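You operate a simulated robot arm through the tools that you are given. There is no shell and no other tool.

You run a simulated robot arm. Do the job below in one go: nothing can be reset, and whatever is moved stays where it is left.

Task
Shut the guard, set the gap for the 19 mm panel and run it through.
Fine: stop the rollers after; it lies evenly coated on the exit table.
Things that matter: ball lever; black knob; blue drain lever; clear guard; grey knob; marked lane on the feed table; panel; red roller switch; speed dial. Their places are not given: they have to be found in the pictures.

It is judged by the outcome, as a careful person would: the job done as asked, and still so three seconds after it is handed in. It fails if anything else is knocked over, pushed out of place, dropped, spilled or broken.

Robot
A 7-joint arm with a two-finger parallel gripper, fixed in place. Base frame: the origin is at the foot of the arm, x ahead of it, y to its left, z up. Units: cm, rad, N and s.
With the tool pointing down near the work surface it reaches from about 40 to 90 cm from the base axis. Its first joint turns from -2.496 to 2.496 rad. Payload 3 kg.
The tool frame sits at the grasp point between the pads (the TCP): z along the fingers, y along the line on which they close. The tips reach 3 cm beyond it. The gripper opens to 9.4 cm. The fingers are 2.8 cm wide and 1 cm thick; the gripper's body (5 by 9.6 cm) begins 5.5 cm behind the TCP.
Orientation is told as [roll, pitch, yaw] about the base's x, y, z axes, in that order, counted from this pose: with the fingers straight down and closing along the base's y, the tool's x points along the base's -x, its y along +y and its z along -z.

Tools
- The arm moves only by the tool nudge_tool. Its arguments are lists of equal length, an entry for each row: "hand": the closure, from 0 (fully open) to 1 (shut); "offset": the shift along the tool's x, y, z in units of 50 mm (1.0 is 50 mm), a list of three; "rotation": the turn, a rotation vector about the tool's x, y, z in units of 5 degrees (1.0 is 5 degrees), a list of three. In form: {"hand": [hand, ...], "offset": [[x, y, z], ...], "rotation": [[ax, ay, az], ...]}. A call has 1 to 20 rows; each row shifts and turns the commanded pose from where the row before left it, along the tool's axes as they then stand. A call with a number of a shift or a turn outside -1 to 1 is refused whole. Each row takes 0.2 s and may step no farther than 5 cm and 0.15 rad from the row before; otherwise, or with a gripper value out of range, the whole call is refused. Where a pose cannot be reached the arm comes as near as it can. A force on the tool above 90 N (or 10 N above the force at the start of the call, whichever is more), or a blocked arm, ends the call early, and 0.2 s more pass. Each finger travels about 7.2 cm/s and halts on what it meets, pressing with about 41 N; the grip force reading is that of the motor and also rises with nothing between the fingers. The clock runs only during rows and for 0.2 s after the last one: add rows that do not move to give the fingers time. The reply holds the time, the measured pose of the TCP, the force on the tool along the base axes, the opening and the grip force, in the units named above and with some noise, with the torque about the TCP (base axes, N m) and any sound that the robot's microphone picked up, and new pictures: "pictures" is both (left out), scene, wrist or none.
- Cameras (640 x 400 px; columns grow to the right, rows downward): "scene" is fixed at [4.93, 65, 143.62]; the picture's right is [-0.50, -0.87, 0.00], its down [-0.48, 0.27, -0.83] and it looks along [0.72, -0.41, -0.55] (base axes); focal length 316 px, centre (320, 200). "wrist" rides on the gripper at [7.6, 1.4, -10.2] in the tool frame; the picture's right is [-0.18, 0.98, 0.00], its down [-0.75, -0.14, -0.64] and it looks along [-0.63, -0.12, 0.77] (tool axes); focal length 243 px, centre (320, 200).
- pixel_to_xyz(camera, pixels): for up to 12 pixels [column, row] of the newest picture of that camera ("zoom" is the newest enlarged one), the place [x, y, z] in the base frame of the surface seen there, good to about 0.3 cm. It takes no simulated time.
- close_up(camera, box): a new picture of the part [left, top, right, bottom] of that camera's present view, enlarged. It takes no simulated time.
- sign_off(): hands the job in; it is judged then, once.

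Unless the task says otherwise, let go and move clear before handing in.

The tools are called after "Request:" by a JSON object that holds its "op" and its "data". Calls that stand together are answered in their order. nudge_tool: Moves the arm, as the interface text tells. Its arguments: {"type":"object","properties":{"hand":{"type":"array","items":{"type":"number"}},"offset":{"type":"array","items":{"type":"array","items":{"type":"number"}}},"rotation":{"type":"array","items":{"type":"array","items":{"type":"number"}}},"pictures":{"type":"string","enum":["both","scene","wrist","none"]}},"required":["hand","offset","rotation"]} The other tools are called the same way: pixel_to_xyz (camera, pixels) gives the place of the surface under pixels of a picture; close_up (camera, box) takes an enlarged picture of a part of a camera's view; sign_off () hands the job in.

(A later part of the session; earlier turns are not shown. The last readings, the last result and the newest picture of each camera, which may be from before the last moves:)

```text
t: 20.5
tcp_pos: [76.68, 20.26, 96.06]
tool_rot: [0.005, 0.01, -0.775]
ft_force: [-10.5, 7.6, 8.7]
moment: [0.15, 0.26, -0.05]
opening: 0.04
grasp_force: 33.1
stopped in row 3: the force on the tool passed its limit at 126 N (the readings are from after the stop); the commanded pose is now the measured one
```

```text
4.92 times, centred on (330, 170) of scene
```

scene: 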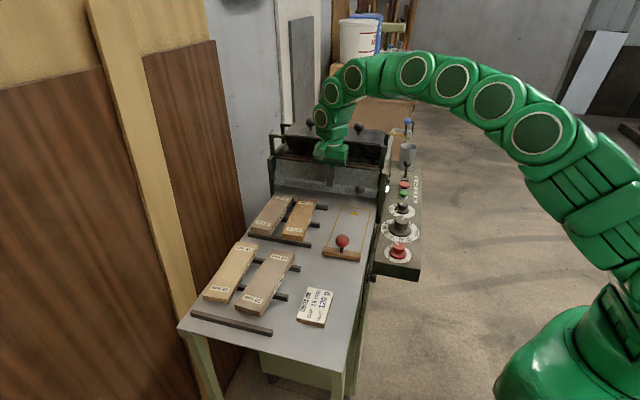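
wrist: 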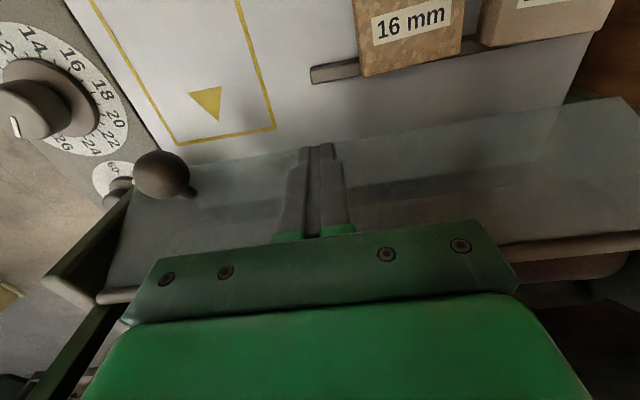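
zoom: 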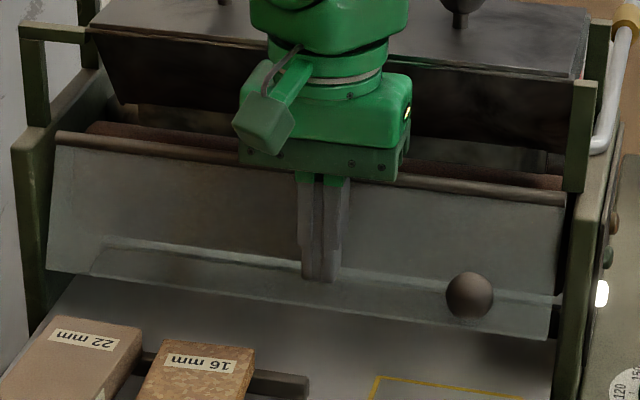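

The push stopped at a firm reaction with the plate near 63° and covering the rollers, which is probably its closed stop. I'll back off and check whether it stays shut.

Request:
{"op": "nudge_tool", "data": {"hand": [1, 1, 1, 1], "offset": [[0.4, 0, 0], [0.6, 0, 0], [0.6, 0, -0.8], [0, 0, -0.8]], "rotation": [[0, 0, 0], [0, 0, 0], [0, 0, 0], [0, 0, 0]]}}

Request:
{"op": "close_up", "data": {"camera": "scene", "box": [265, 130, 395, 210]}}

Request:
{"op": "close_up", "data": {"camera": "scene", "box": [370, 170, 400, 200]}}

```text
t: 21.5
tcp_pos: [70.85, 25.67, 103.99]
tool_rot: [0.002, 0.011, -0.777]
ft_force: [-0.5, 0.3, 0.7]
moment: [0.0, -0.01, 0.03]
opening: 0.01
grasp_force: 33.1
```

scene: 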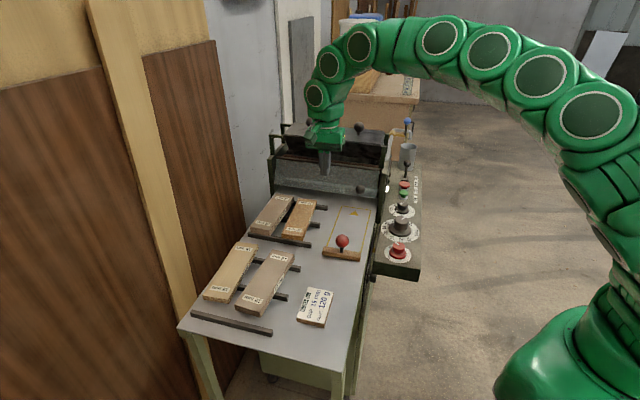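
wrist: 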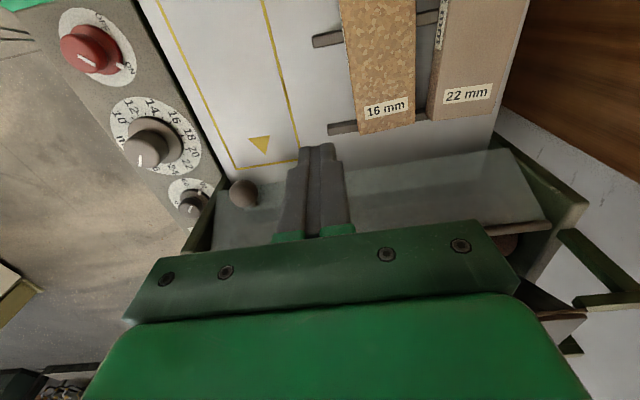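

```text
4.92 times, centred on (330, 170) of scene
```

zoom: 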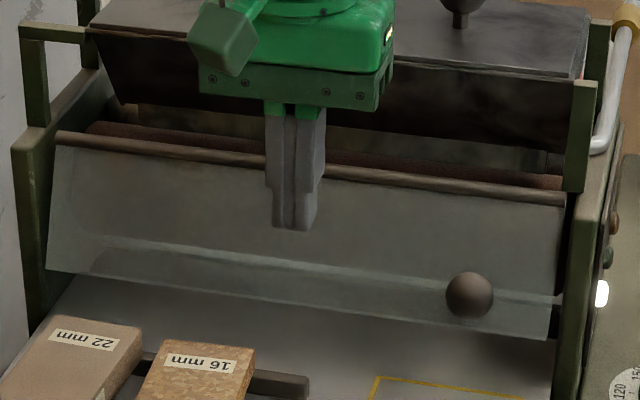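

```text
13.33 times, centred on (385, 185) of scene
```

zoom: 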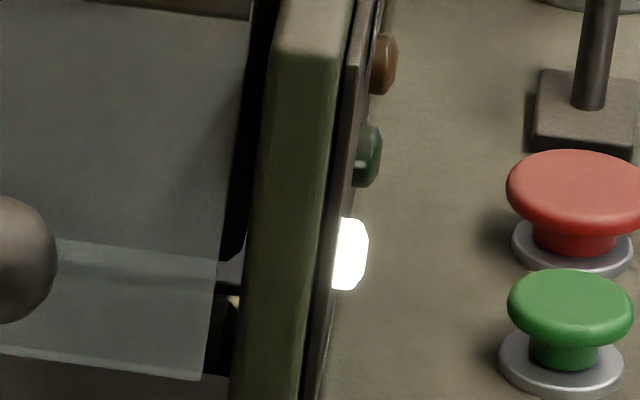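

The guard stays down after release. I'll measure the plate edge to confirm its angle.

Request:
{"op": "pixel_to_xyz", "data": {"camera": "zoom", "pixels": [[205, 375], [100, 360], [20, 260], [230, 290], [150, 100]]}}

Request:
{"op": "pixel_to_xyz", "data": {"camera": "scene", "pixels": [[276, 184], [300, 189], [340, 194], [372, 198], [360, 190], [340, 166], [300, 162]]}}

Request:
{"op": "pixel_to_xyz", "data": {"camera": "wrist", "pixels": [[508, 150], [450, 155], [400, 162], [240, 172], [216, 180], [242, 193], [240, 247], [545, 225], [360, 165]]}}

Request:
{"op": "close_up", "data": {"camera": "wrist", "box": [180, 130, 560, 270]}}

```text
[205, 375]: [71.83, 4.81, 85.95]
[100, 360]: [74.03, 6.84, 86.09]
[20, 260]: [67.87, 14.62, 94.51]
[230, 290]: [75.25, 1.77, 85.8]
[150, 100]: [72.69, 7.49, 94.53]
```

```text
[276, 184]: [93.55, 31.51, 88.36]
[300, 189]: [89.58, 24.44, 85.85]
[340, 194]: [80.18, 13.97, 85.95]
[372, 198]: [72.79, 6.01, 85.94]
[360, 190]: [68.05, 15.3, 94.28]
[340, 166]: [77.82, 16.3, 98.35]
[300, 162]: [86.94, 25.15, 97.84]
```

```text
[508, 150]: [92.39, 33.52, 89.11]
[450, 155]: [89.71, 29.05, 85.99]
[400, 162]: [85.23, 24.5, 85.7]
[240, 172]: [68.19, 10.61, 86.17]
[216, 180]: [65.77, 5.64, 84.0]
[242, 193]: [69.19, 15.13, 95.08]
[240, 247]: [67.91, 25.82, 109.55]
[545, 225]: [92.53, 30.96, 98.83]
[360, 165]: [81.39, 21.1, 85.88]
```

```text
1.68 times, centred on (370, 200) of wrist
```

zoom: 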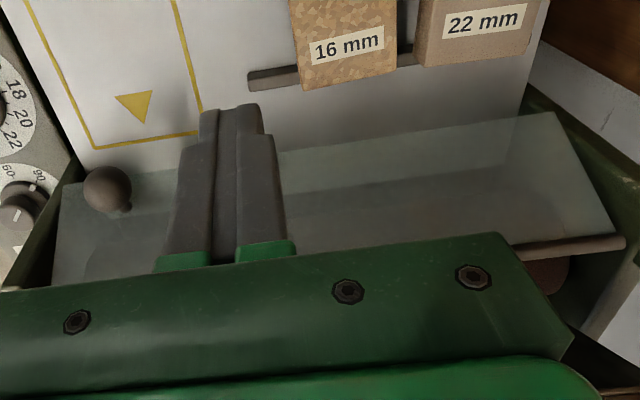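

The ball and plate figures put the guard about 64° below horizontal and steady, so I'm taking it as shut. The RUN lamp will confirm that later. Next I'll go across to the grey gap knob near (56.3,8.5) with the fingers part open and look down on it.

Request:
{"op": "nudge_tool", "data": {"hand": [0.8, 0.6, 0.4, 0.25, 0.25, 0.25], "offset": [[-0.074, -0.898, 0], [-0.074, -0.898, 0], [-0.074, -0.898, 0], [-0.074, -0.898, 0], [-0.074, -0.898, 0], [0, 0, 0]], "rotation": [[0, 0, 0], [0, 0, 0], [0, 0, 0], [0, 0, 0], [0, 0, 0], [0, 0, 0]]}}

Request:
{"op": "close_up", "data": {"camera": "wrist", "box": [220, 30, 420, 230]}}

```text
t: 22.9
tcp_pos: [56.78, 8.27, 103.8]
tool_rot: [0.003, 0.007, -0.779]
ft_force: [-0.2, -0.5, 0.5]
moment: [-0.03, 0.03, 0.01]
opening: 7.07
grasp_force: 0.0
```

scene: 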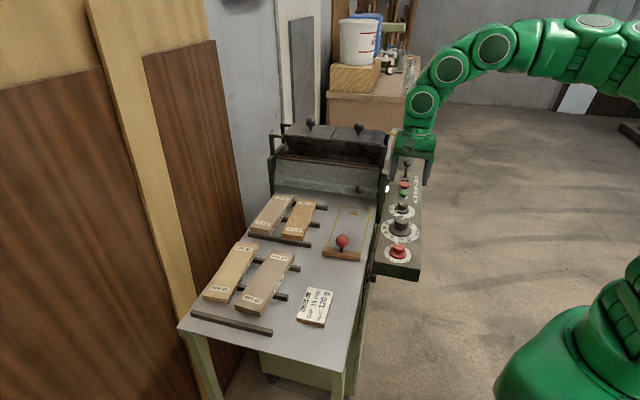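
wrist: 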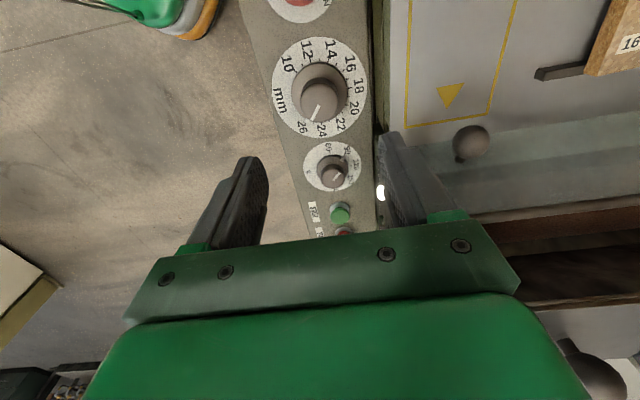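

```text
2.00 times, centred on (320, 130) of wrist
```

zoom: 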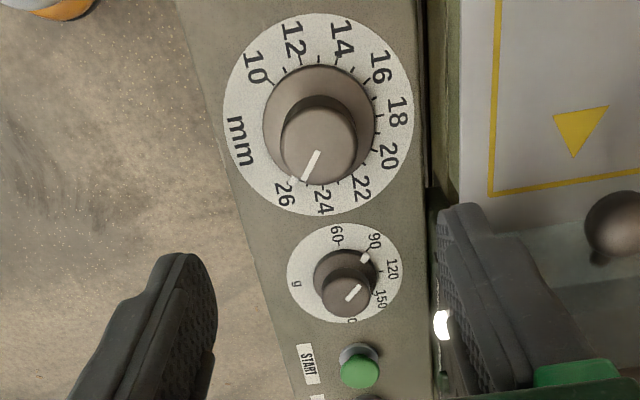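

I have a good overhead view of the gap dial at wrist (320,88), with the pointer near 25–26. I'll enlarge it and measure the knob.

Request:
{"op": "close_up", "data": {"camera": "wrist", "box": [265, 30, 375, 145]}}

Request:
{"op": "pixel_to_xyz", "data": {"camera": "wrist", "pixels": [[320, 102], [320, 88], [310, 104], [330, 104], [320, 120], [275, 85], [368, 88], [308, 38], [330, 136], [334, 173], [340, 215], [380, 110]]}}

```text
3.48 times, centred on (320, 88) of wrist
```

zoom: 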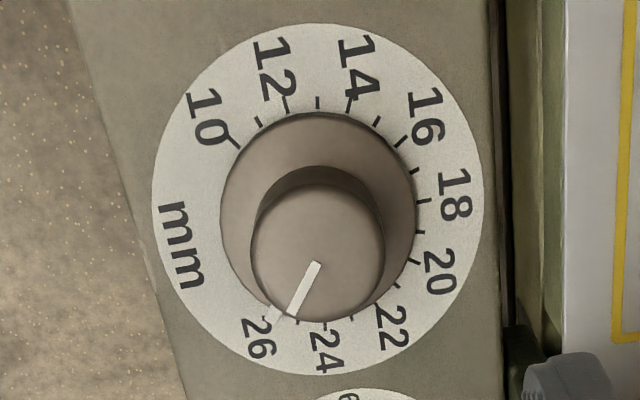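

```text
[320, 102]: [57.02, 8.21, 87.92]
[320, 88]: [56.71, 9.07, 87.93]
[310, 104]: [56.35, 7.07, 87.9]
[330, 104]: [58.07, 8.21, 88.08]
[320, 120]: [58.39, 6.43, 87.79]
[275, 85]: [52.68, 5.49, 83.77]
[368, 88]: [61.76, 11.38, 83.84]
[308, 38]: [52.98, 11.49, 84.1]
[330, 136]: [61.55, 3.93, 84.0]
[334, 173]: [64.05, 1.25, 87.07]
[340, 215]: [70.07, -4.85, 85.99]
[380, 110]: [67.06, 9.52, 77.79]
```

The cap's top is at z≈87.9 with its centre near (57.15,8.1) and a diameter of about 4 cm. Bringing 26 down to 19 means a counter-clockwise turn of roughly 117°. I'll check the skirt height and the table edge before going down.

Request:
{"op": "pixel_to_xyz", "data": {"camera": "wrist", "pixels": [[314, 66], [340, 75], [300, 85], [343, 100], [372, 60], [385, 60], [392, 60], [390, 110], [376, 30], [371, 90]]}}

```text
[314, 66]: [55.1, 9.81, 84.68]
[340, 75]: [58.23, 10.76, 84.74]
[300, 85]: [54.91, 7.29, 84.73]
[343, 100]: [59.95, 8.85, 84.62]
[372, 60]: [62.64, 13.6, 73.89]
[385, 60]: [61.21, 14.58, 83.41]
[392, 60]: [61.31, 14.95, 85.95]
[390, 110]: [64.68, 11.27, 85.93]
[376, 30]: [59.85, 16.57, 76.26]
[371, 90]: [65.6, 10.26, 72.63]
```

The skirt top is at 84.7 and the table edge is well clear. I'll turn to yaw -60°, centre over the cap, lower the tips to about 85.5 and grip.

Request:
{"op": "nudge_tool", "data": {"hand": [0.25, 0.25, 0.25, 0.25, 0.25, 0.25, 0.25, 0.25, 0.25, 1, 1, 1], "offset": [[0, 0, 0], [0, 0, 0], [0, 0, 0], [-0.066, 0.047, 0], [0, 0, 0.765], [0, 0, 0.765], [0, 0, 0.765], [0, 0, 0.765], [0, 0, 0], [0, 0, 0], [0, 0, 0], [0, 0, 0]], "rotation": [[0, 0, 1], [0, 0, 1], [0, 0, 1], [0, 0, 0], [0, 0, 0], [0, 0, 0], [0, 0, 0], [0, 0, 0], [0, 0, 0], [0, 0, 0], [0, 0, 0], [0, 0, 0]]}}

```text
t: 25.5
tcp_pos: [56.65, 8.26, 88.57]
tool_rot: [0.0, 0.009, -1.041]
ft_force: [-42.1, -23.1, 6.0]
moment: [-0.85, 1.48, -0.26]
opening: 4.12
grasp_force: 45.4
```

scene: 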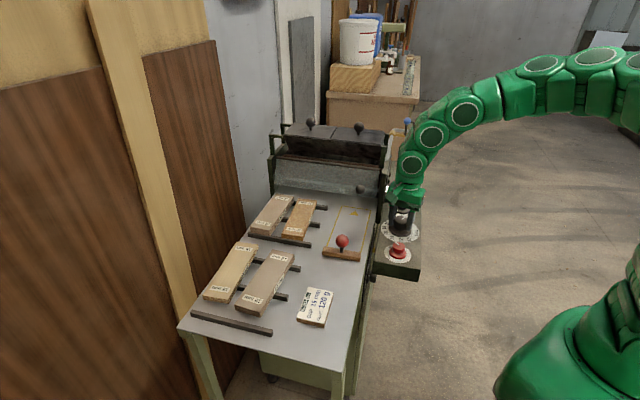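
wrist: 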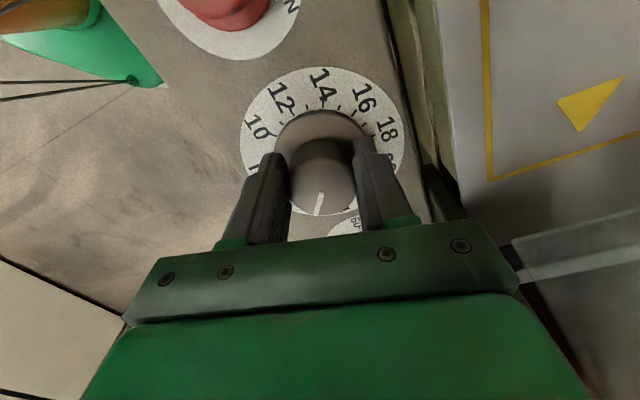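

The grip holds the cap at 4.1 cm, but there is about 48 N of sideways load along the closing line, so the hand is roughly 4 mm off centre. I'll shift to relieve it before turning.

Request:
{"op": "nudge_tool", "data": {"hand": [1, 1], "offset": [[0, -0.08, 0], [0, 0, 0]], "rotation": [[0, 0, 0], [0, 0, 0]], "pictures": "none"}}

```text
t: 26.1
tcp_pos: [56.74, 8.28, 88.76]
tool_rot: [0.005, 0.008, -1.038]
ft_force: [38.5, 22.6, -24.8]
moment: [0.81, -0.87, 0.43]
opening: 4.13
grasp_force: 45.1
```

The load reversed, so the right centre is half way. I'll shift back by half.

Request:
{"op": "nudge_tool", "data": {"hand": [1, 1], "offset": [[0, 0.039, 0], [0, 0, 0]], "rotation": [[0, 0, 0], [0, 0, 0]], "pictures": "none"}}

```text
t: 26.7
tcp_pos: [56.77, 8.39, 88.64]
tool_rot: [0.002, 0.008, -1.04]
ft_force: [32.8, 19.6, -30.6]
moment: [0.41, -0.85, 0.5]
opening: 4.12
grasp_force: 45.0
```

Request:
{"op": "nudge_tool", "data": {"hand": [1, 1], "offset": [[0, 0.02, 0], [0, 0, 0]], "rotation": [[0, 0, 0], [0, 0, 0]], "pictures": "none"}}

```text
t: 27.3
tcp_pos: [56.79, 8.34, 88.62]
tool_rot: [-0.001, 0.009, -1.041]
ft_force: [-4.8, 5.4, 6.2]
moment: [0.06, 0.82, 0.19]
opening: 4.11
grasp_force: 45.4
```

The side load is now nearly zero, so the hand is centred at (56.8,8.35). I'll turn counter-clockwise 25° and check that the pointer follows.

Request:
{"op": "nudge_tool", "data": {"hand": [1, 1, 1, 1, 1, 1], "offset": [[0, 0, 0], [0, 0, 0], [0, 0, 0], [0, 0, 0], [0, 0, 0], [0, 0, 0]], "rotation": [[0, 0, -1], [0, 0, -1], [0, 0, -1], [0, 0, -1], [0, 0, -1], [0, 0, 0]]}}

Request:
{"op": "close_up", "data": {"camera": "wrist", "box": [220, 50, 420, 250]}}

```text
t: 28.7
tcp_pos: [56.94, 7.78, 88.66]
tool_rot: [-0.002, 0.002, -0.603]
ft_force: [-14.4, -14.2, 5.9]
moment: [-0.44, 0.25, -0.06]
opening: 4.14
grasp_force: 44.9
stopped in row 6: the force on the tool passed its limit at 91 N (the readings are from after the stop); the commanded pose is now the measured one
```

scene: 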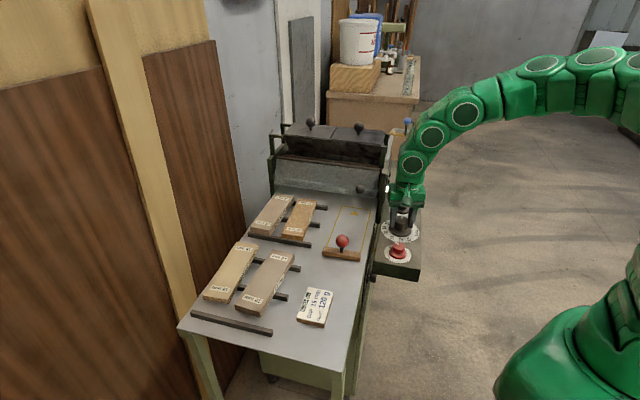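
wrist: 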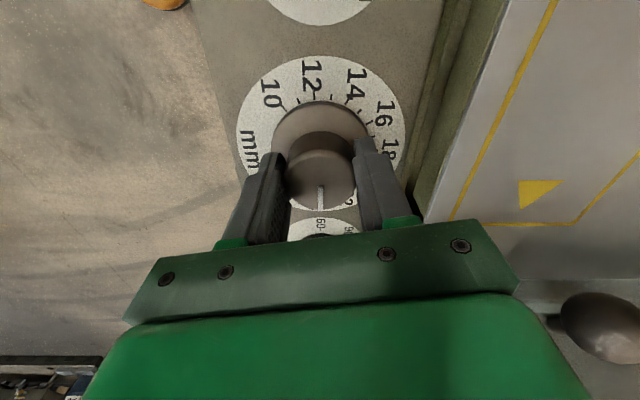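

```text
2.00 times, centred on (320, 150) of wrist
```

zoom: 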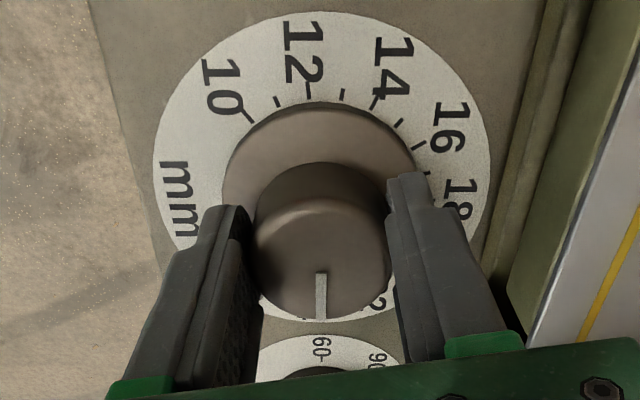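

The knob follows the hand (pointer at (322,205), same place relative to the gripper), but my centre is slightly off. The two poses put the knob axis near (57.2,7.6). I'll release, recentre by about 3 mm and regrip.

Request:
{"op": "nudge_tool", "data": {"hand": [0.42, 0.42, 0.42, 1, 1, 1], "offset": [[0, 0, 0], [0, 0, 0], [-0.06, 0, 0], [0, 0, 0], [0, 0, 0], [0, 0, 0]], "rotation": [[0, 0, 0], [0, 0, 0], [0, 0, 0], [0, 0, 0], [0, 0, 0], [0, 0, 0]]}}

```text
t: 30.1
tcp_pos: [57.25, 7.59, 88.57]
tool_rot: [-0.003, 0.002, -0.606]
ft_force: [-15.0, -24.8, 2.0]
moment: [-0.83, 0.39, 0.01]
opening: 4.11
grasp_force: 45.7
```

scene: 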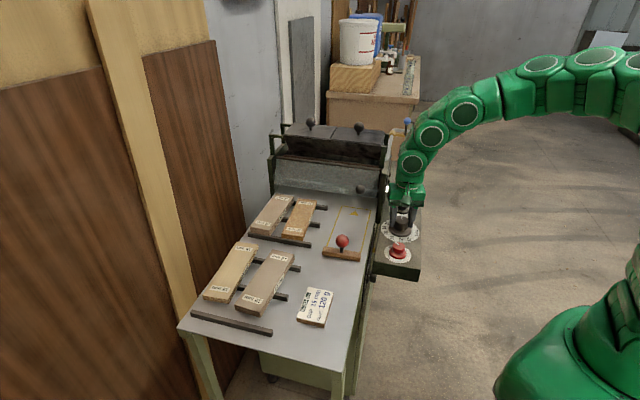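
wrist: 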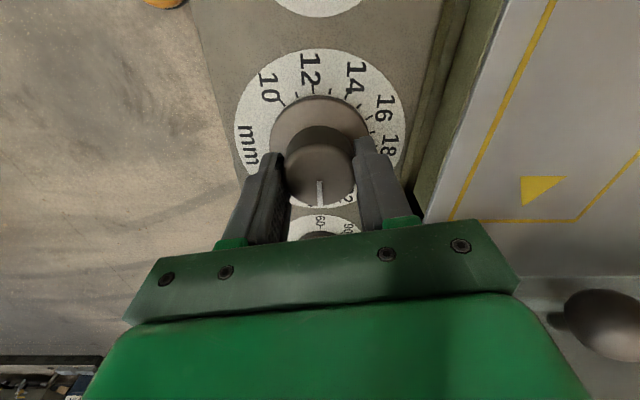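

The cap is now centred between the pads (about (321,181)). I'll take out the last 1 mm and turn on by 35° more.

Request:
{"op": "nudge_tool", "data": {"hand": [1, 1, 1, 1, 1, 1, 1, 1, 1], "offset": [[0, -0.025, 0], [0, 0, 0], [0, 0, 0], [0, 0, 0], [0, 0, 0], [0, 0, 0], [0, 0, 0], [0, 0, 0], [0, 0, 0]], "rotation": [[0, 0, 0], [0, 0, -1], [0, 0, -1], [0, 0, -1], [0, 0, -1], [0, 0, -1], [0, 0, -1], [0, 0, -1], [0, 0, 0]], "pictures": "wrist"}}

Request:
{"op": "close_up", "data": {"camera": "wrist", "box": [220, 50, 420, 250]}}

```text
t: 32.1
tcp_pos: [57.25, 7.53, 88.59]
tool_rot: [0.0, 0.002, 0.006]
ft_force: [11.4, -4.2, 14.3]
moment: [0.02, 0.15, -0.01]
opening: 4.14
grasp_force: 44.9
```

wrist: 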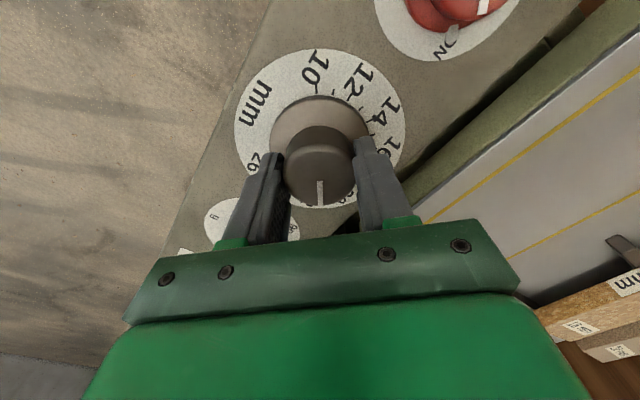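

```text
2.00 times, centred on (320, 150) of wrist
```

zoom: 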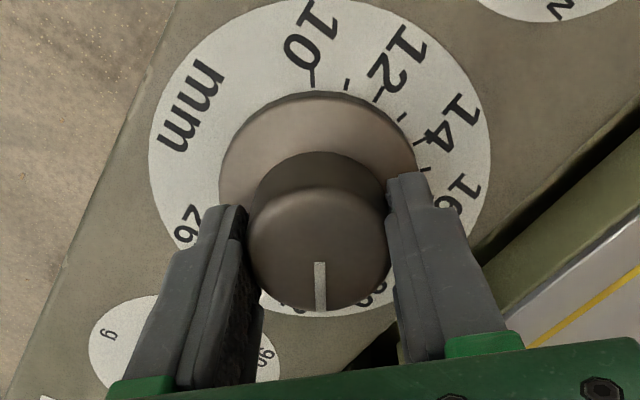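

The turn is smooth with low forces and yaw is now about 0°, with 60° done. I'll turn another 45°, then release and read the scale from above.

Request:
{"op": "nudge_tool", "data": {"hand": [1, 1, 1, 1, 1, 1, 1, 1, 1, 1, 0.25, 0.25, 0.25], "offset": [[0, 0, 0], [0, 0, 0], [0, 0, 0], [0, 0, 0], [0, 0, 0], [0, 0, 0], [0, 0, 0], [0, 0, 0], [0, 0, 0], [0, 0, 0], [0, 0, 0], [0, 0, 0], [0, 0, 0]], "rotation": [[0, 0, -1], [0, 0, -1], [0, 0, -1], [0, 0, -1], [0, 0, -1], [0, 0, -1], [0, 0, -1], [0, 0, -1], [0, 0, -1], [0, 0, 0], [0, 0, 0], [0, 0, 0], [0, 0, 0]], "pictures": "wrist"}}

Request:
{"op": "close_up", "data": {"camera": "wrist", "box": [220, 50, 420, 250]}}

Request:
{"op": "close_up", "data": {"camera": "scene", "box": [376, 195, 424, 270]}}

```text
t: 34.0
tcp_pos: [56.48, 7.21, 88.49]
tool_rot: [-0.028, -0.002, 0.712]
ft_force: [12.3, -16.9, -12.1]
moment: [0.21, -0.46, -0.19]
opening: 4.1
grasp_force: 44.8
out of reach, approached as far as the arm can: row 8, 9
stopped in row 9: the force on the tool passed its limit at 104 N (the readings are from after the stop); the commanded pose is now the measured one
```

wrist: 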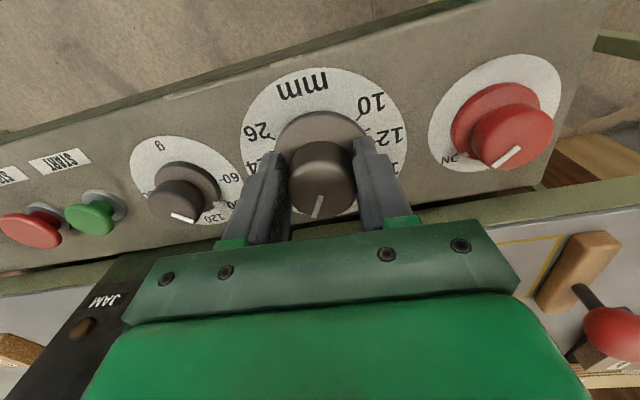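

```text
2.00 times, centred on (320, 150) of wrist
```

zoom: 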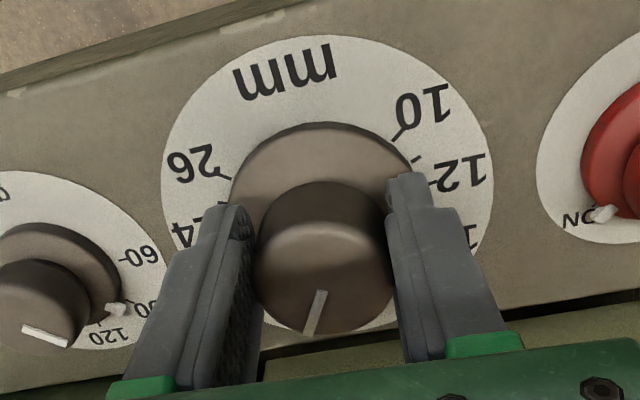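

```text
5.33 times, centred on (400, 232) of scene
```

zoom: 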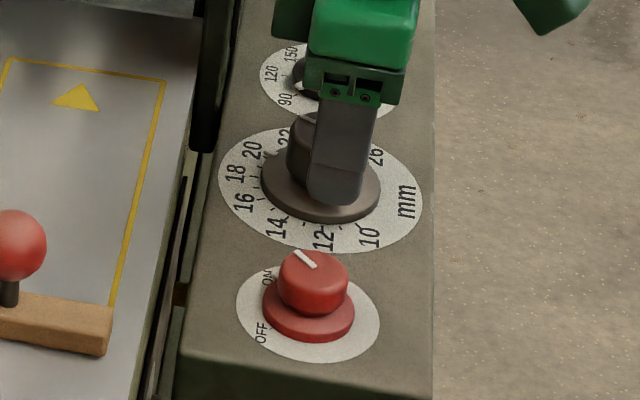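

The arm ran out of reach at yaw 41° and stopped on force. I'll open the fingers in place, rise and read the dial.

Request:
{"op": "nudge_tool", "data": {"hand": [0.25, 0.25, 0.25, 0.25, 0.25, 0.25, 0.25, 0.25], "offset": [[0, 0, 0], [0, 0, 0], [0, 0, -0.5], [0, 0, -1], [0, 0, -1], [0, 0, -0.5], [0, 0, 0], [0, 0, 0]], "rotation": [[0, 0, 0], [0, 0, 0], [0, 0, 0], [0, 0, 0], [0, 0, 0], [0, 0, 0], [0, 0, 1], [0, 0, 1]]}}

Request:
{"op": "close_up", "data": {"camera": "wrist", "box": [240, 20, 420, 180]}}

Request:
{"op": "close_up", "data": {"camera": "scene", "box": [376, 195, 424, 270]}}

```text
t: 35.8
tcp_pos: [53.36, 9.33, 102.59]
tool_rot: [-0.025, -0.003, 0.544]
ft_force: [0.1, 0.3, -1.1]
moment: [0.06, -0.02, -0.01]
opening: 7.05
grasp_force: 0.1
out of reach, approached as far as the arm can: row 3, 4, 5, 6
```

scene: 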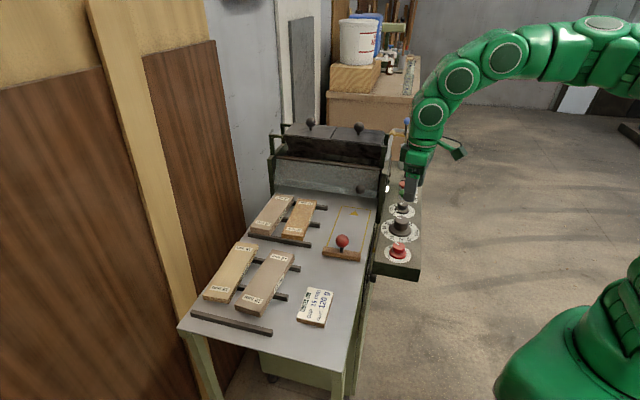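
wrist: 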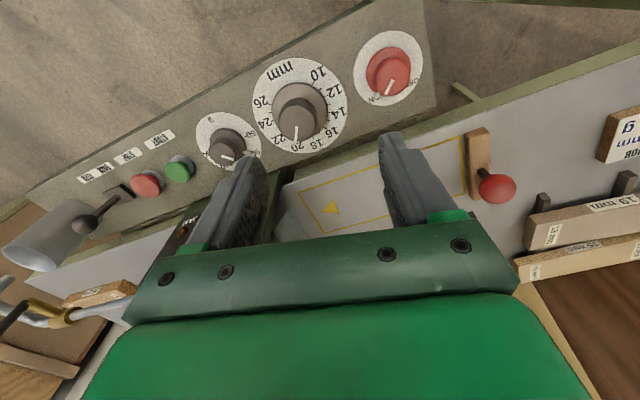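

```text
2.50 times, centred on (330, 100) of wrist
```

zoom: 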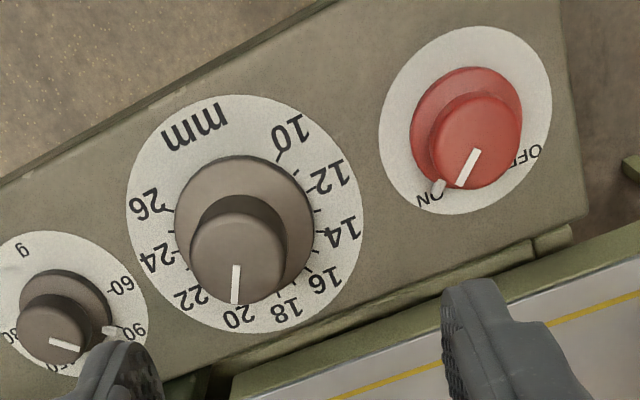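

```text
5.33 times, centred on (400, 232) of scene
```

zoom: 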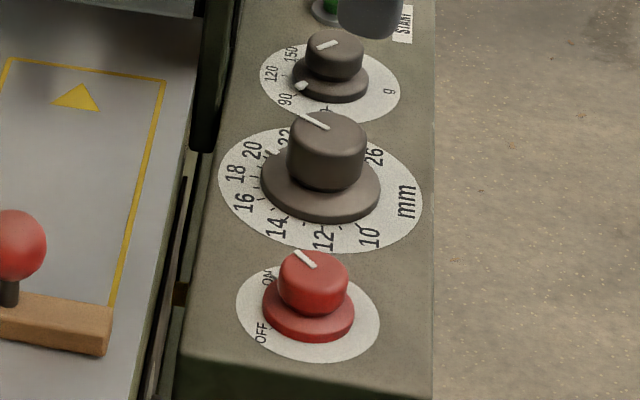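

The pointer has come down to around 20. I want a straighter view to read it, so I'll turn back to yaw -45° and place the camera nearly above the knob.

Request:
{"op": "nudge_tool", "data": {"hand": [0.25, 0.25, 0.25, 0.25, 0.25, 0.25, 0.25, 0.25, 0.25, 0.25, 0.25, 0.25, 0.25, 0.25, 0.25, 0.25, 0.25, 0.25, 0.25], "offset": [[0, 0, 0], [0, 0, 0], [0, 0, 0], [0, 0, 0], [0, 0, 0], [0, 0, 0], [0, 0, 0], [0, 0, 0], [0, 0, 0], [0, 0, 0], [0, 0, 0], [0, 0, 0], [0, 0, 0], [0, 0, 0], [0, 0, 0], [0, 0, 0], [0, 0, 0], [-0.846, 0.149, -0.14], [-0.846, 0.149, -0.14]], "rotation": [[-0.286, 0, 0], [0, 0, 0.952], [0, 0, 0.952], [0, 0, 0.952], [0, 0, 0.952], [0, 0, 0.952], [0, 0, 0.952], [0, 0, 0.952], [0, 0, 0.952], [0, 0, 0.952], [0, 0, 0.952], [0, 0, 0.952], [0, 0, 0.952], [0, 0, 0.952], [0, 0, 0.952], [0, 0, 0.952], [0, 0, 0.952], [0, 0, 0], [0, 0, 0]]}}

Request:
{"op": "close_up", "data": {"camera": "wrist", "box": [250, 0, 390, 110]}}

```text
t: 39.8
tcp_pos: [60.68, 4.5, 104.11]
tool_rot: [0.005, 0.0, -0.786]
ft_force: [0.0, -0.4, 0.1]
moment: [0.0, 0.01, 0.02]
opening: 7.04
grasp_force: 0.2
```

scene: 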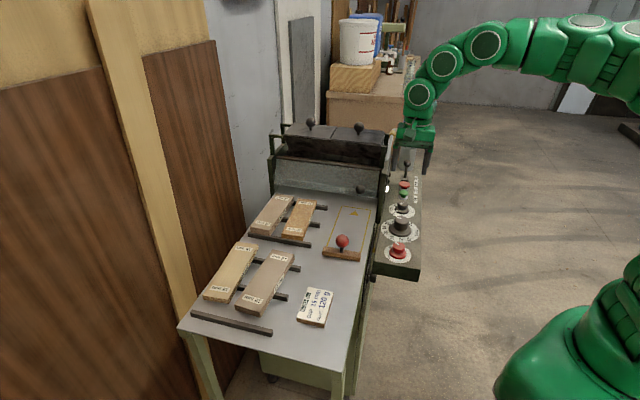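
wrist: 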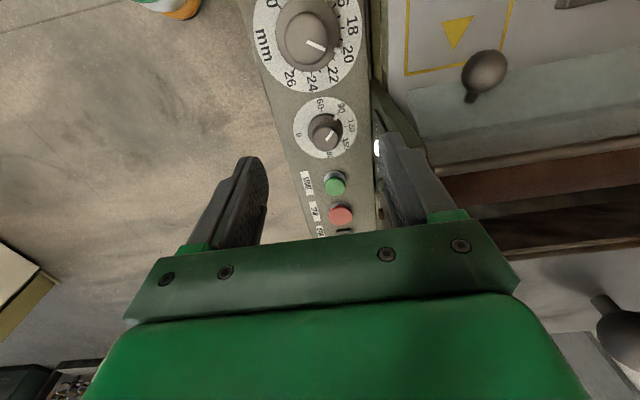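

```text
3.64 times, centred on (320, 55) of wrist
```

zoom: 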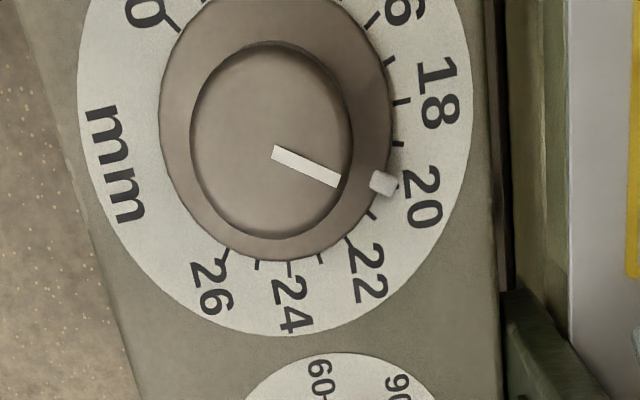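

In this view the pointer tab (zoom (383,184)) sits on the 20 mark, between tick 19 at (399,144) and tick 21 at (372,216). It needs one more mm, about 17° counter-clockwise. I'll regrip centred at (57.25,7.53).

Request:
{"op": "nudge_tool", "data": {"hand": [0.25, 0.25, 0.25, 0.25, 0.25, 0.25, 1, 1, 1], "offset": [[0.914, -0.056, 0], [0, 0, 0.778], [0, 0, 0.778], [0, 0, 0.778], [0, 0, 0.778], [0, 0, 0], [0, 0, 0], [0, 0, 0], [0, 0, 0]], "rotation": [[0, 0, 0], [0, 0, 0], [0, 0, 0], [0, 0, 0], [0, 0, 0], [0, 0, 0], [0, 0, 0], [0, 0, 0], [0, 0, 0]], "pictures": "none"}}

```text
t: 41.8
tcp_pos: [56.99, 7.63, 88.53]
tool_rot: [0.005, -0.001, -0.787]
ft_force: [16.4, 14.4, -9.1]
moment: [0.43, -0.58, 0.02]
opening: 4.12
grasp_force: 44.9
```

Request:
{"op": "nudge_tool", "data": {"hand": [1, 1, 1, 1, 1, 1, 0.25, 0.25, 0.25, 0.25, 0.25, 0.25, 0.25], "offset": [[0, 0.018, 0], [0, 0, 0], [0, 0, 0], [0, 0, 0], [0, 0, 0], [0, 0, 0], [0, 0, 0], [0, 0, 0], [0, 0, 0], [0, 0, -0.78], [0, 0, -0.78], [0, 0, -0.78], [0, 0, -0.78]], "rotation": [[0, 0, 0], [0, 0, -1], [0, 0, -1], [0, 0, -1], [0, 0, -0.4], [0, 0, 0], [0, 0, 0], [0, 0, 0], [0, 0, 0], [0, 0, 0], [0, 0, 0], [0, 0, 0], [0, 0, 0]]}}

```text
t: 44.6
tcp_pos: [57.2, 7.83, 103.92]
tool_rot: [0.005, -0.004, -0.489]
ft_force: [0.0, 0.4, -0.4]
moment: [0.01, 0.01, -0.02]
opening: 7.04
grasp_force: 0.0
```

scene: 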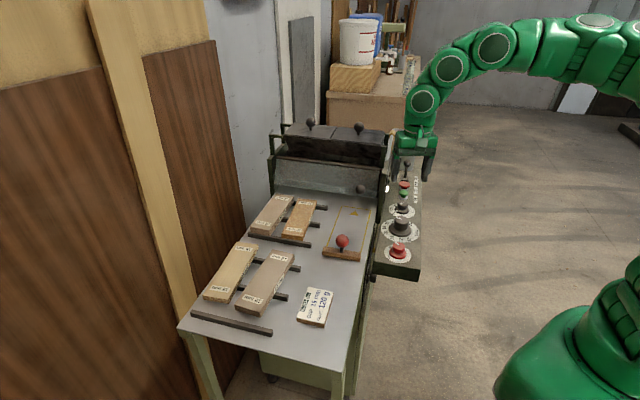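
wrist: 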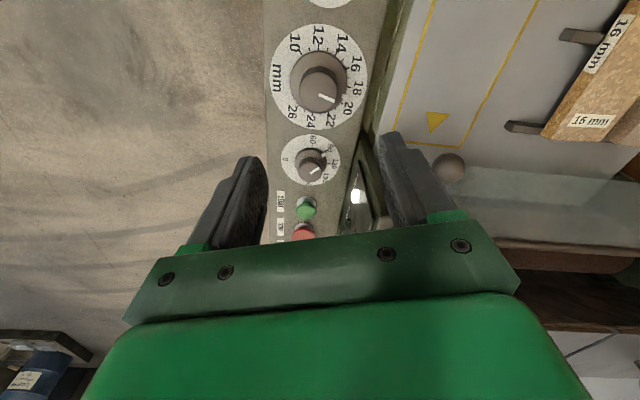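

Now I'll return to the near-overhead view to read the dial.

Request:
{"op": "nudge_tool", "data": {"hand": [0.25, 0.25, 0.25, 0.25, 0.25], "offset": [[0, 0, 0], [0, 0, 0], [0, 0, 0], [0, 0, 0], [-0.9, 0, 0]], "rotation": [[0, 0, 0.85], [0, 0, 0.85], [0, 0, 0.85], [0, 0, 0.85], [0, 0, 0]], "pictures": "wrist"}}

Request:
{"op": "close_up", "data": {"camera": "wrist", "box": [250, 0, 390, 110]}}

```text
t: 45.8
tcp_pos: [60.4, 4.45, 103.79]
tool_rot: [0.004, -0.002, -0.787]
ft_force: [-0.6, -0.3, -0.1]
moment: [0.02, -0.02, -0.01]
opening: 7.05
grasp_force: 0.0
```

wrist: 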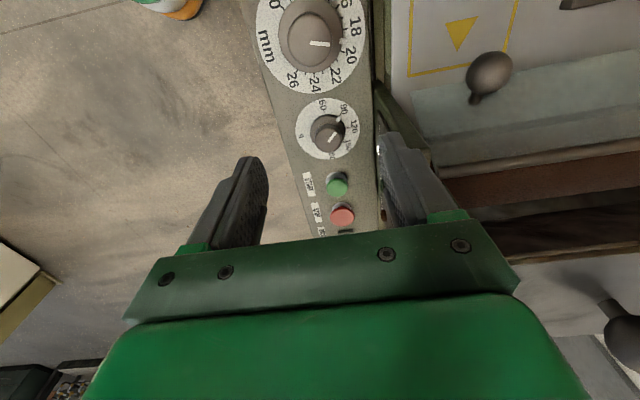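

```text
3.64 times, centred on (320, 55) of wrist
```

zoom: 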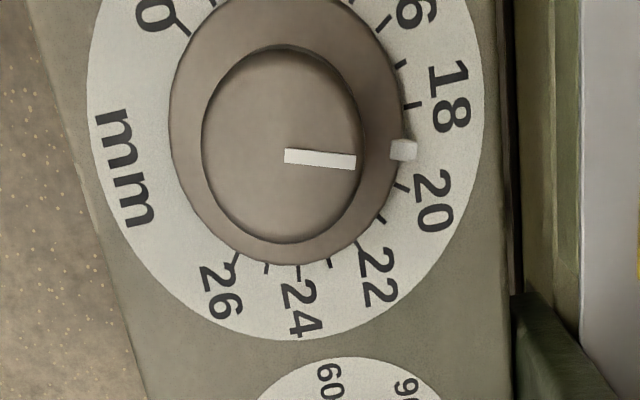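

The tab has moved to the 19 mark, between ticks 18 at (413,105) and 20 at (402,187). I'll enlarge further to confirm.

Request:
{"op": "close_up", "data": {"camera": "wrist", "box": [320, 20, 370, 70]}}

Request:
{"op": "close_up", "data": {"camera": "scene", "box": [376, 195, 424, 270]}}

```text
8.00 times, centred on (345, 45) of wrist
```

zoom: 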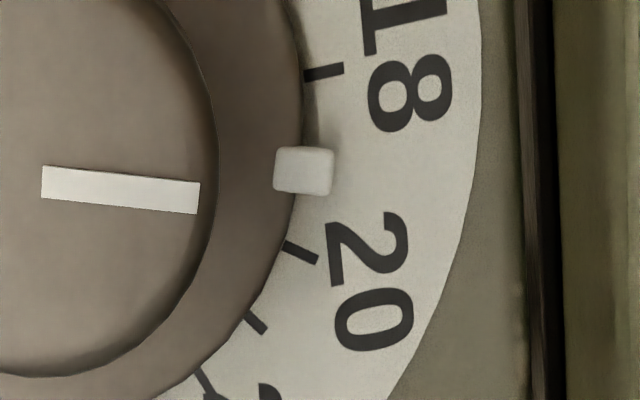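

```text
5.33 times, centred on (400, 232) of scene
```

zoom: 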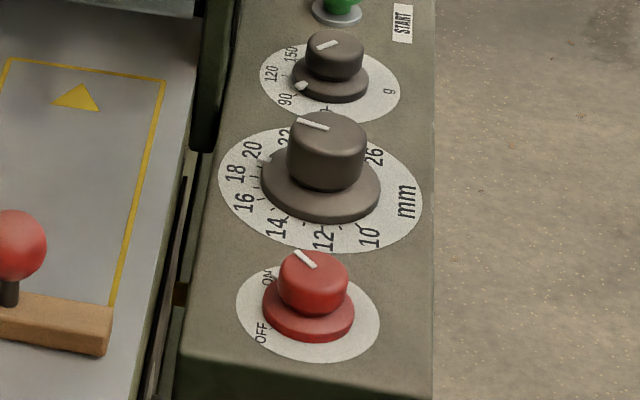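

The dial reads 19 within about a tenth of a millimetre, so the gap is set. Next is the panel: I'll measure the corners of the one labelled 19 mm, its neighbour and the bars beneath.

Request:
{"op": "close_up", "data": {"camera": "scene", "box": [190, 235, 310, 340]}}

Request:
{"op": "pixel_to_xyz", "data": {"camera": "zoom", "pixels": [[406, 58], [486, 75], [356, 288], [266, 263], [330, 180], [420, 190], [350, 36], [240, 245], [145, 232], [272, 28], [400, 130], [310, 270]]}}

Request:
{"op": "pixel_to_xyz", "data": {"camera": "zoom", "pixels": [[355, 305], [265, 285], [485, 95], [510, 125], [465, 235], [345, 95], [290, 195], [500, 300], [400, 365], [95, 290], [375, 80], [330, 140]]}}

```text
3.81 times, centred on (250, 288) of scene
```

zoom: 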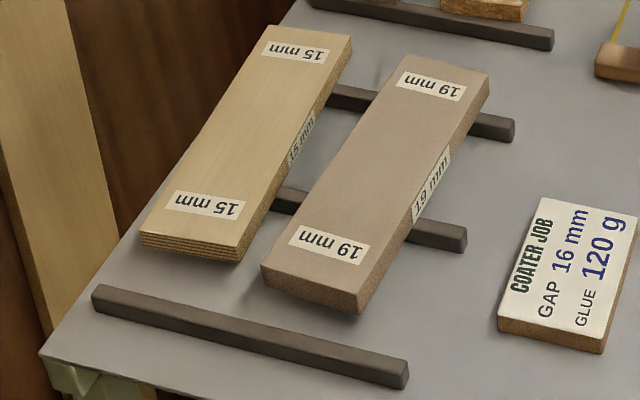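

```text
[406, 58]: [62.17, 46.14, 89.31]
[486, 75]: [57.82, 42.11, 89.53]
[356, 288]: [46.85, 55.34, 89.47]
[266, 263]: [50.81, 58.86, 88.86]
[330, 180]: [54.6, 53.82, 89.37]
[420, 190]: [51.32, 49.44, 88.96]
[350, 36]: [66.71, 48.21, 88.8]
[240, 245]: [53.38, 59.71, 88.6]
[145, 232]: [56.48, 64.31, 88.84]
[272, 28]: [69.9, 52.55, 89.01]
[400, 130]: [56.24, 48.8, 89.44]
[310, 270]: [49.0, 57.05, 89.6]
```

```text
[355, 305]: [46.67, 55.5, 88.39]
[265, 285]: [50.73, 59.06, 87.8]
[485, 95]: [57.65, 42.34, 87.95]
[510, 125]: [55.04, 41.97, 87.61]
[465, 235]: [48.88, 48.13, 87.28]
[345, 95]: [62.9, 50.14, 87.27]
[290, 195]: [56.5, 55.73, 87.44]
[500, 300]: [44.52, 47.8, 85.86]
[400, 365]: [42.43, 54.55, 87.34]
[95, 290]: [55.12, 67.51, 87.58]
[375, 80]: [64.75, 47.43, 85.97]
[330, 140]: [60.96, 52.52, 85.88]
```

The 19 mm panel's top centre is near (54.4,50.6), about 18 by 6 cm and turned to -49°, with roughly 3 cm between it and the 15 mm one. It rests on bars whose tops are at 87.4. I'll hover above it, aimed between the two bars.

Request:
{"op": "nudge_tool", "data": {"hand": [0.17, 0.17, 0.17, 0.17, 0.17, 0.17, 0.17, 0.17, 0.17, 0.17, 0.17, 0.17], "offset": [[0.698, 0.564, -0.02], [0.698, 0.564, -0.02], [0.698, 0.564, -0.02], [0.698, 0.564, -0.02], [0.698, 0.564, -0.02], [0.698, 0.564, -0.02], [0.698, 0.564, -0.02], [0.698, 0.564, -0.02], [0.698, 0.564, -0.02], [0.698, 0.564, -0.02], [0, 0, 0], [0, 0, 0]], "rotation": [[0, 0, 0], [0, 0, 0], [0, 0, 0], [0, 0, 0], [0, 0, 0], [0, 0, 0], [0, 0, 0], [0, 0, 0], [0, 0, 0], [0, 0, 0], [0, 0, 0.86], [0, 0, 0]]}}

```text
t: 48.4
tcp_pos: [55.53, 48.95, 105.08]
tool_rot: [0.006, -0.001, -0.862]
ft_force: [-0.7, -0.3, 0.0]
moment: [0.0, 0.0, 0.04]
opening: 7.8
grasp_force: 0.1
```

scene: 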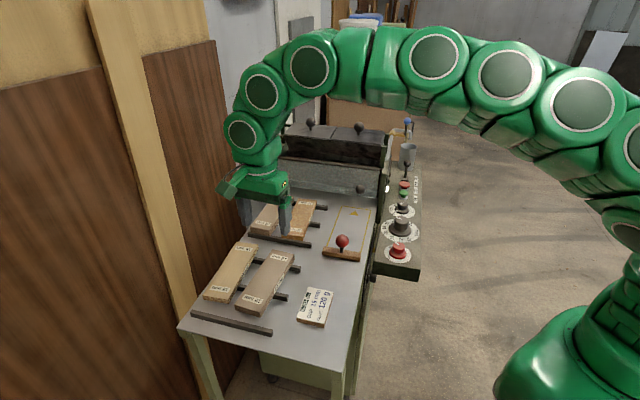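
wrist: 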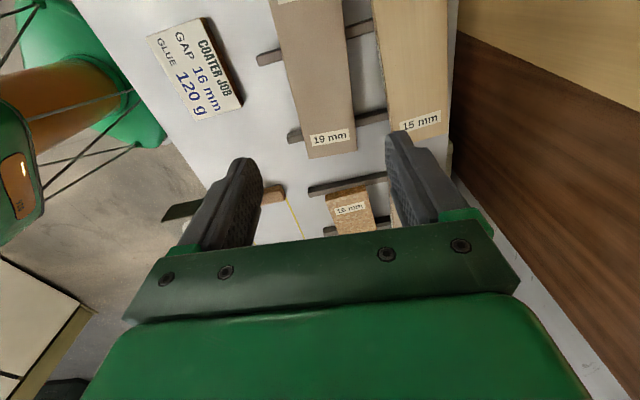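

The wrist view shows the 19 mm panel ahead ((305,0) to (357,155)), with the 15 mm one to its right. I'll measure its corners from here to refine the grasp.

Request:
{"op": "pixel_to_xyz", "data": {"camera": "wrist", "pixels": [[309, 156], [355, 148], [276, 20], [341, 20], [297, 110], [351, 110], [438, 132], [391, 110], [290, 138], [262, 60], [325, 80], [265, 195]]}}

Request:
{"op": "close_up", "data": {"camera": "wrist", "box": [230, 0, 470, 240]}}

```text
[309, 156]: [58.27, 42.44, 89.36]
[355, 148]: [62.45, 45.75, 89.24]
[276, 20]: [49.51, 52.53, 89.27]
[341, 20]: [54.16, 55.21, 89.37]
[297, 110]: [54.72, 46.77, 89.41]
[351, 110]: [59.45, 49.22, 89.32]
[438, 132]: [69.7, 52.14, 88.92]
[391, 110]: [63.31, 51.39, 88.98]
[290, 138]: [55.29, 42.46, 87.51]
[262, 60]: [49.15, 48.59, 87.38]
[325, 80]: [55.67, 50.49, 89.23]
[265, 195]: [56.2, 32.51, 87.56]
```

```text
1.67 times, centred on (350, 120) of wrist
```

zoom: 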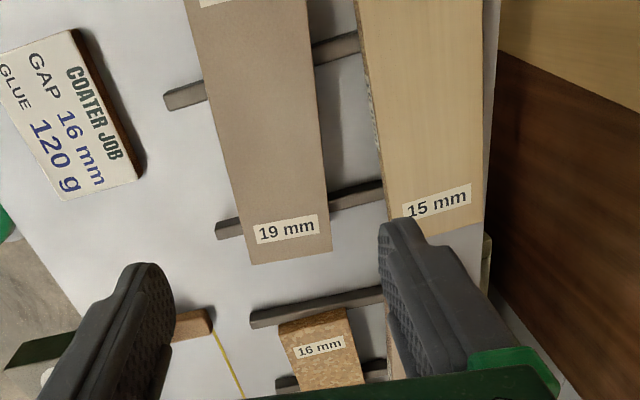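

The edges give a panel angle of -48.9° and a centre line 4 mm to the hand's left, and the grasp spot lies clear of both bars. I'll shift, lower the tips to about 86.6 and close on the panel.

Request:
{"op": "nudge_tool", "data": {"hand": [0.17, 0.17, 0.17, 0.17, 0.17, 0.17, 1, 1, 1], "offset": [[0, 0.075, 0], [0, 0, 0.8], [0, 0, 0.8], [0, 0, 0.8], [0, 0, 0.69], [0, 0, 0], [0, 0, 0], [0, 0, 0], [0, 0, 0]], "rotation": [[0, 0, 0], [0, 0, 0], [0, 0, 0], [0, 0, 0], [0, 0, 0], [0, 0, 0], [0, 0, 0], [0, 0, 0], [0, 0, 0]]}}

```text
t: 50.4
tcp_pos: [56.03, 49.15, 89.86]
tool_rot: [0.008, -0.002, -0.863]
ft_force: [2.4, 0.5, 25.6]
moment: [-0.47, 0.64, 0.07]
opening: 5.97
grasp_force: 40.8
```

scene: 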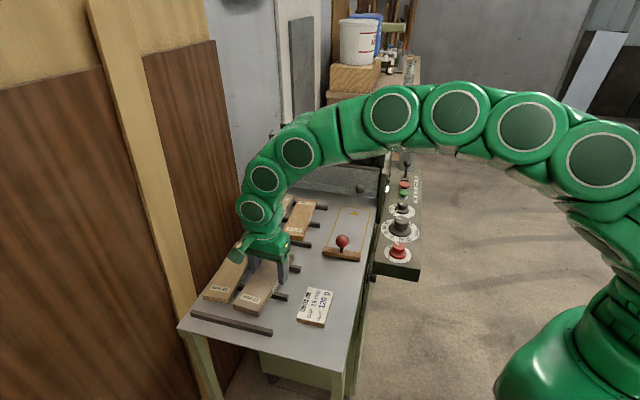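
wrist: 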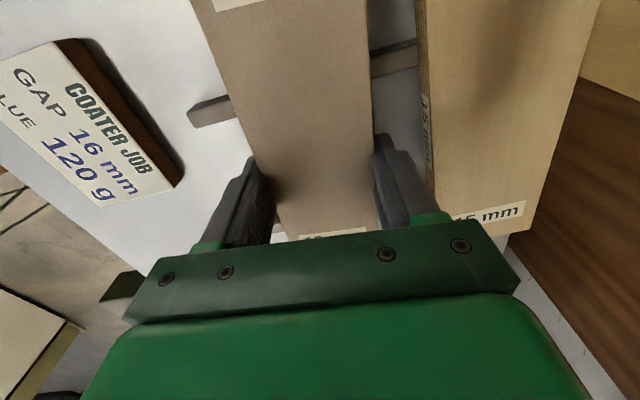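

The panel is held at 5.97 cm wide. I'll lift it straight up and check it hangs level.

Request:
{"op": "nudge_tool", "data": {"hand": [1, 1, 1, 1, 1], "offset": [[0, 0, -0.2], [0, 0, -0.6], [0, 0, -0.8], [0, 0, -0.6], [0, 0, 0]], "rotation": [[0, 0, 0], [0, 0, 0], [0, 0, 0], [0, 0, 0], [0, 0, 0]]}}

Request:
{"op": "close_up", "data": {"camera": "scene", "box": [180, 200, 400, 340]}}

```text
t: 51.6
tcp_pos: [56.03, 49.37, 101.03]
tool_rot: [0.004, -0.003, -0.861]
ft_force: [0.0, -0.2, -0.7]
moment: [-0.02, -0.04, -0.02]
opening: 5.92
grasp_force: 41.1
```

scene: 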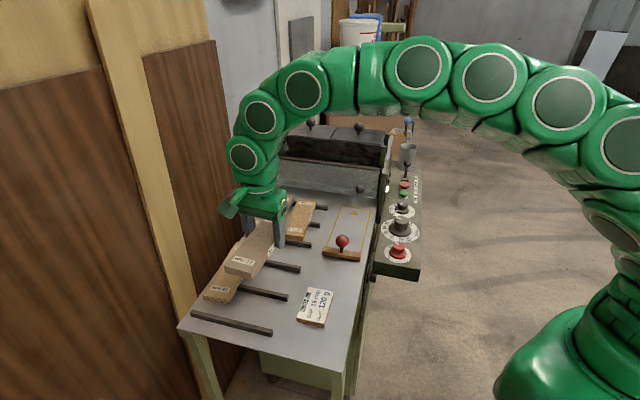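
wrist: 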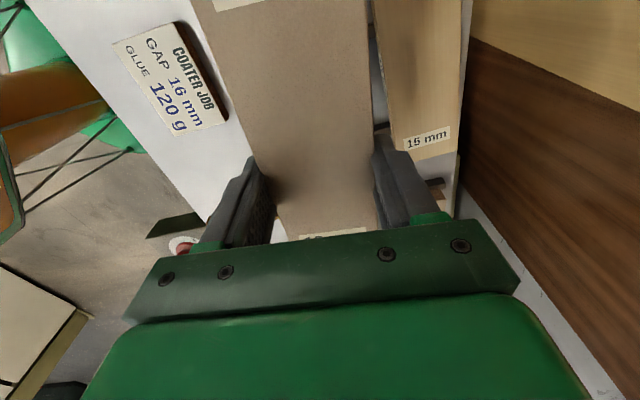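

```text
2.86 times, centred on (290, 270) of scene
```

zoom: 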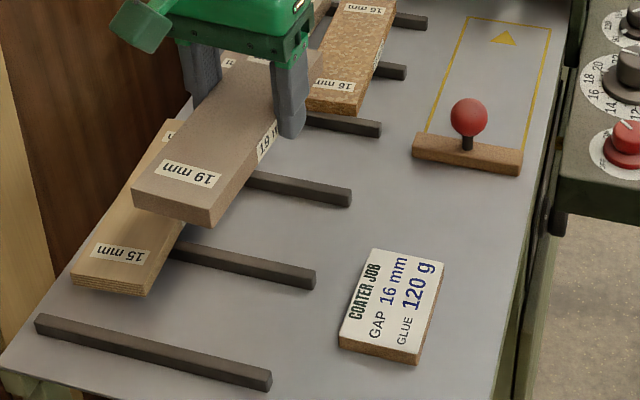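

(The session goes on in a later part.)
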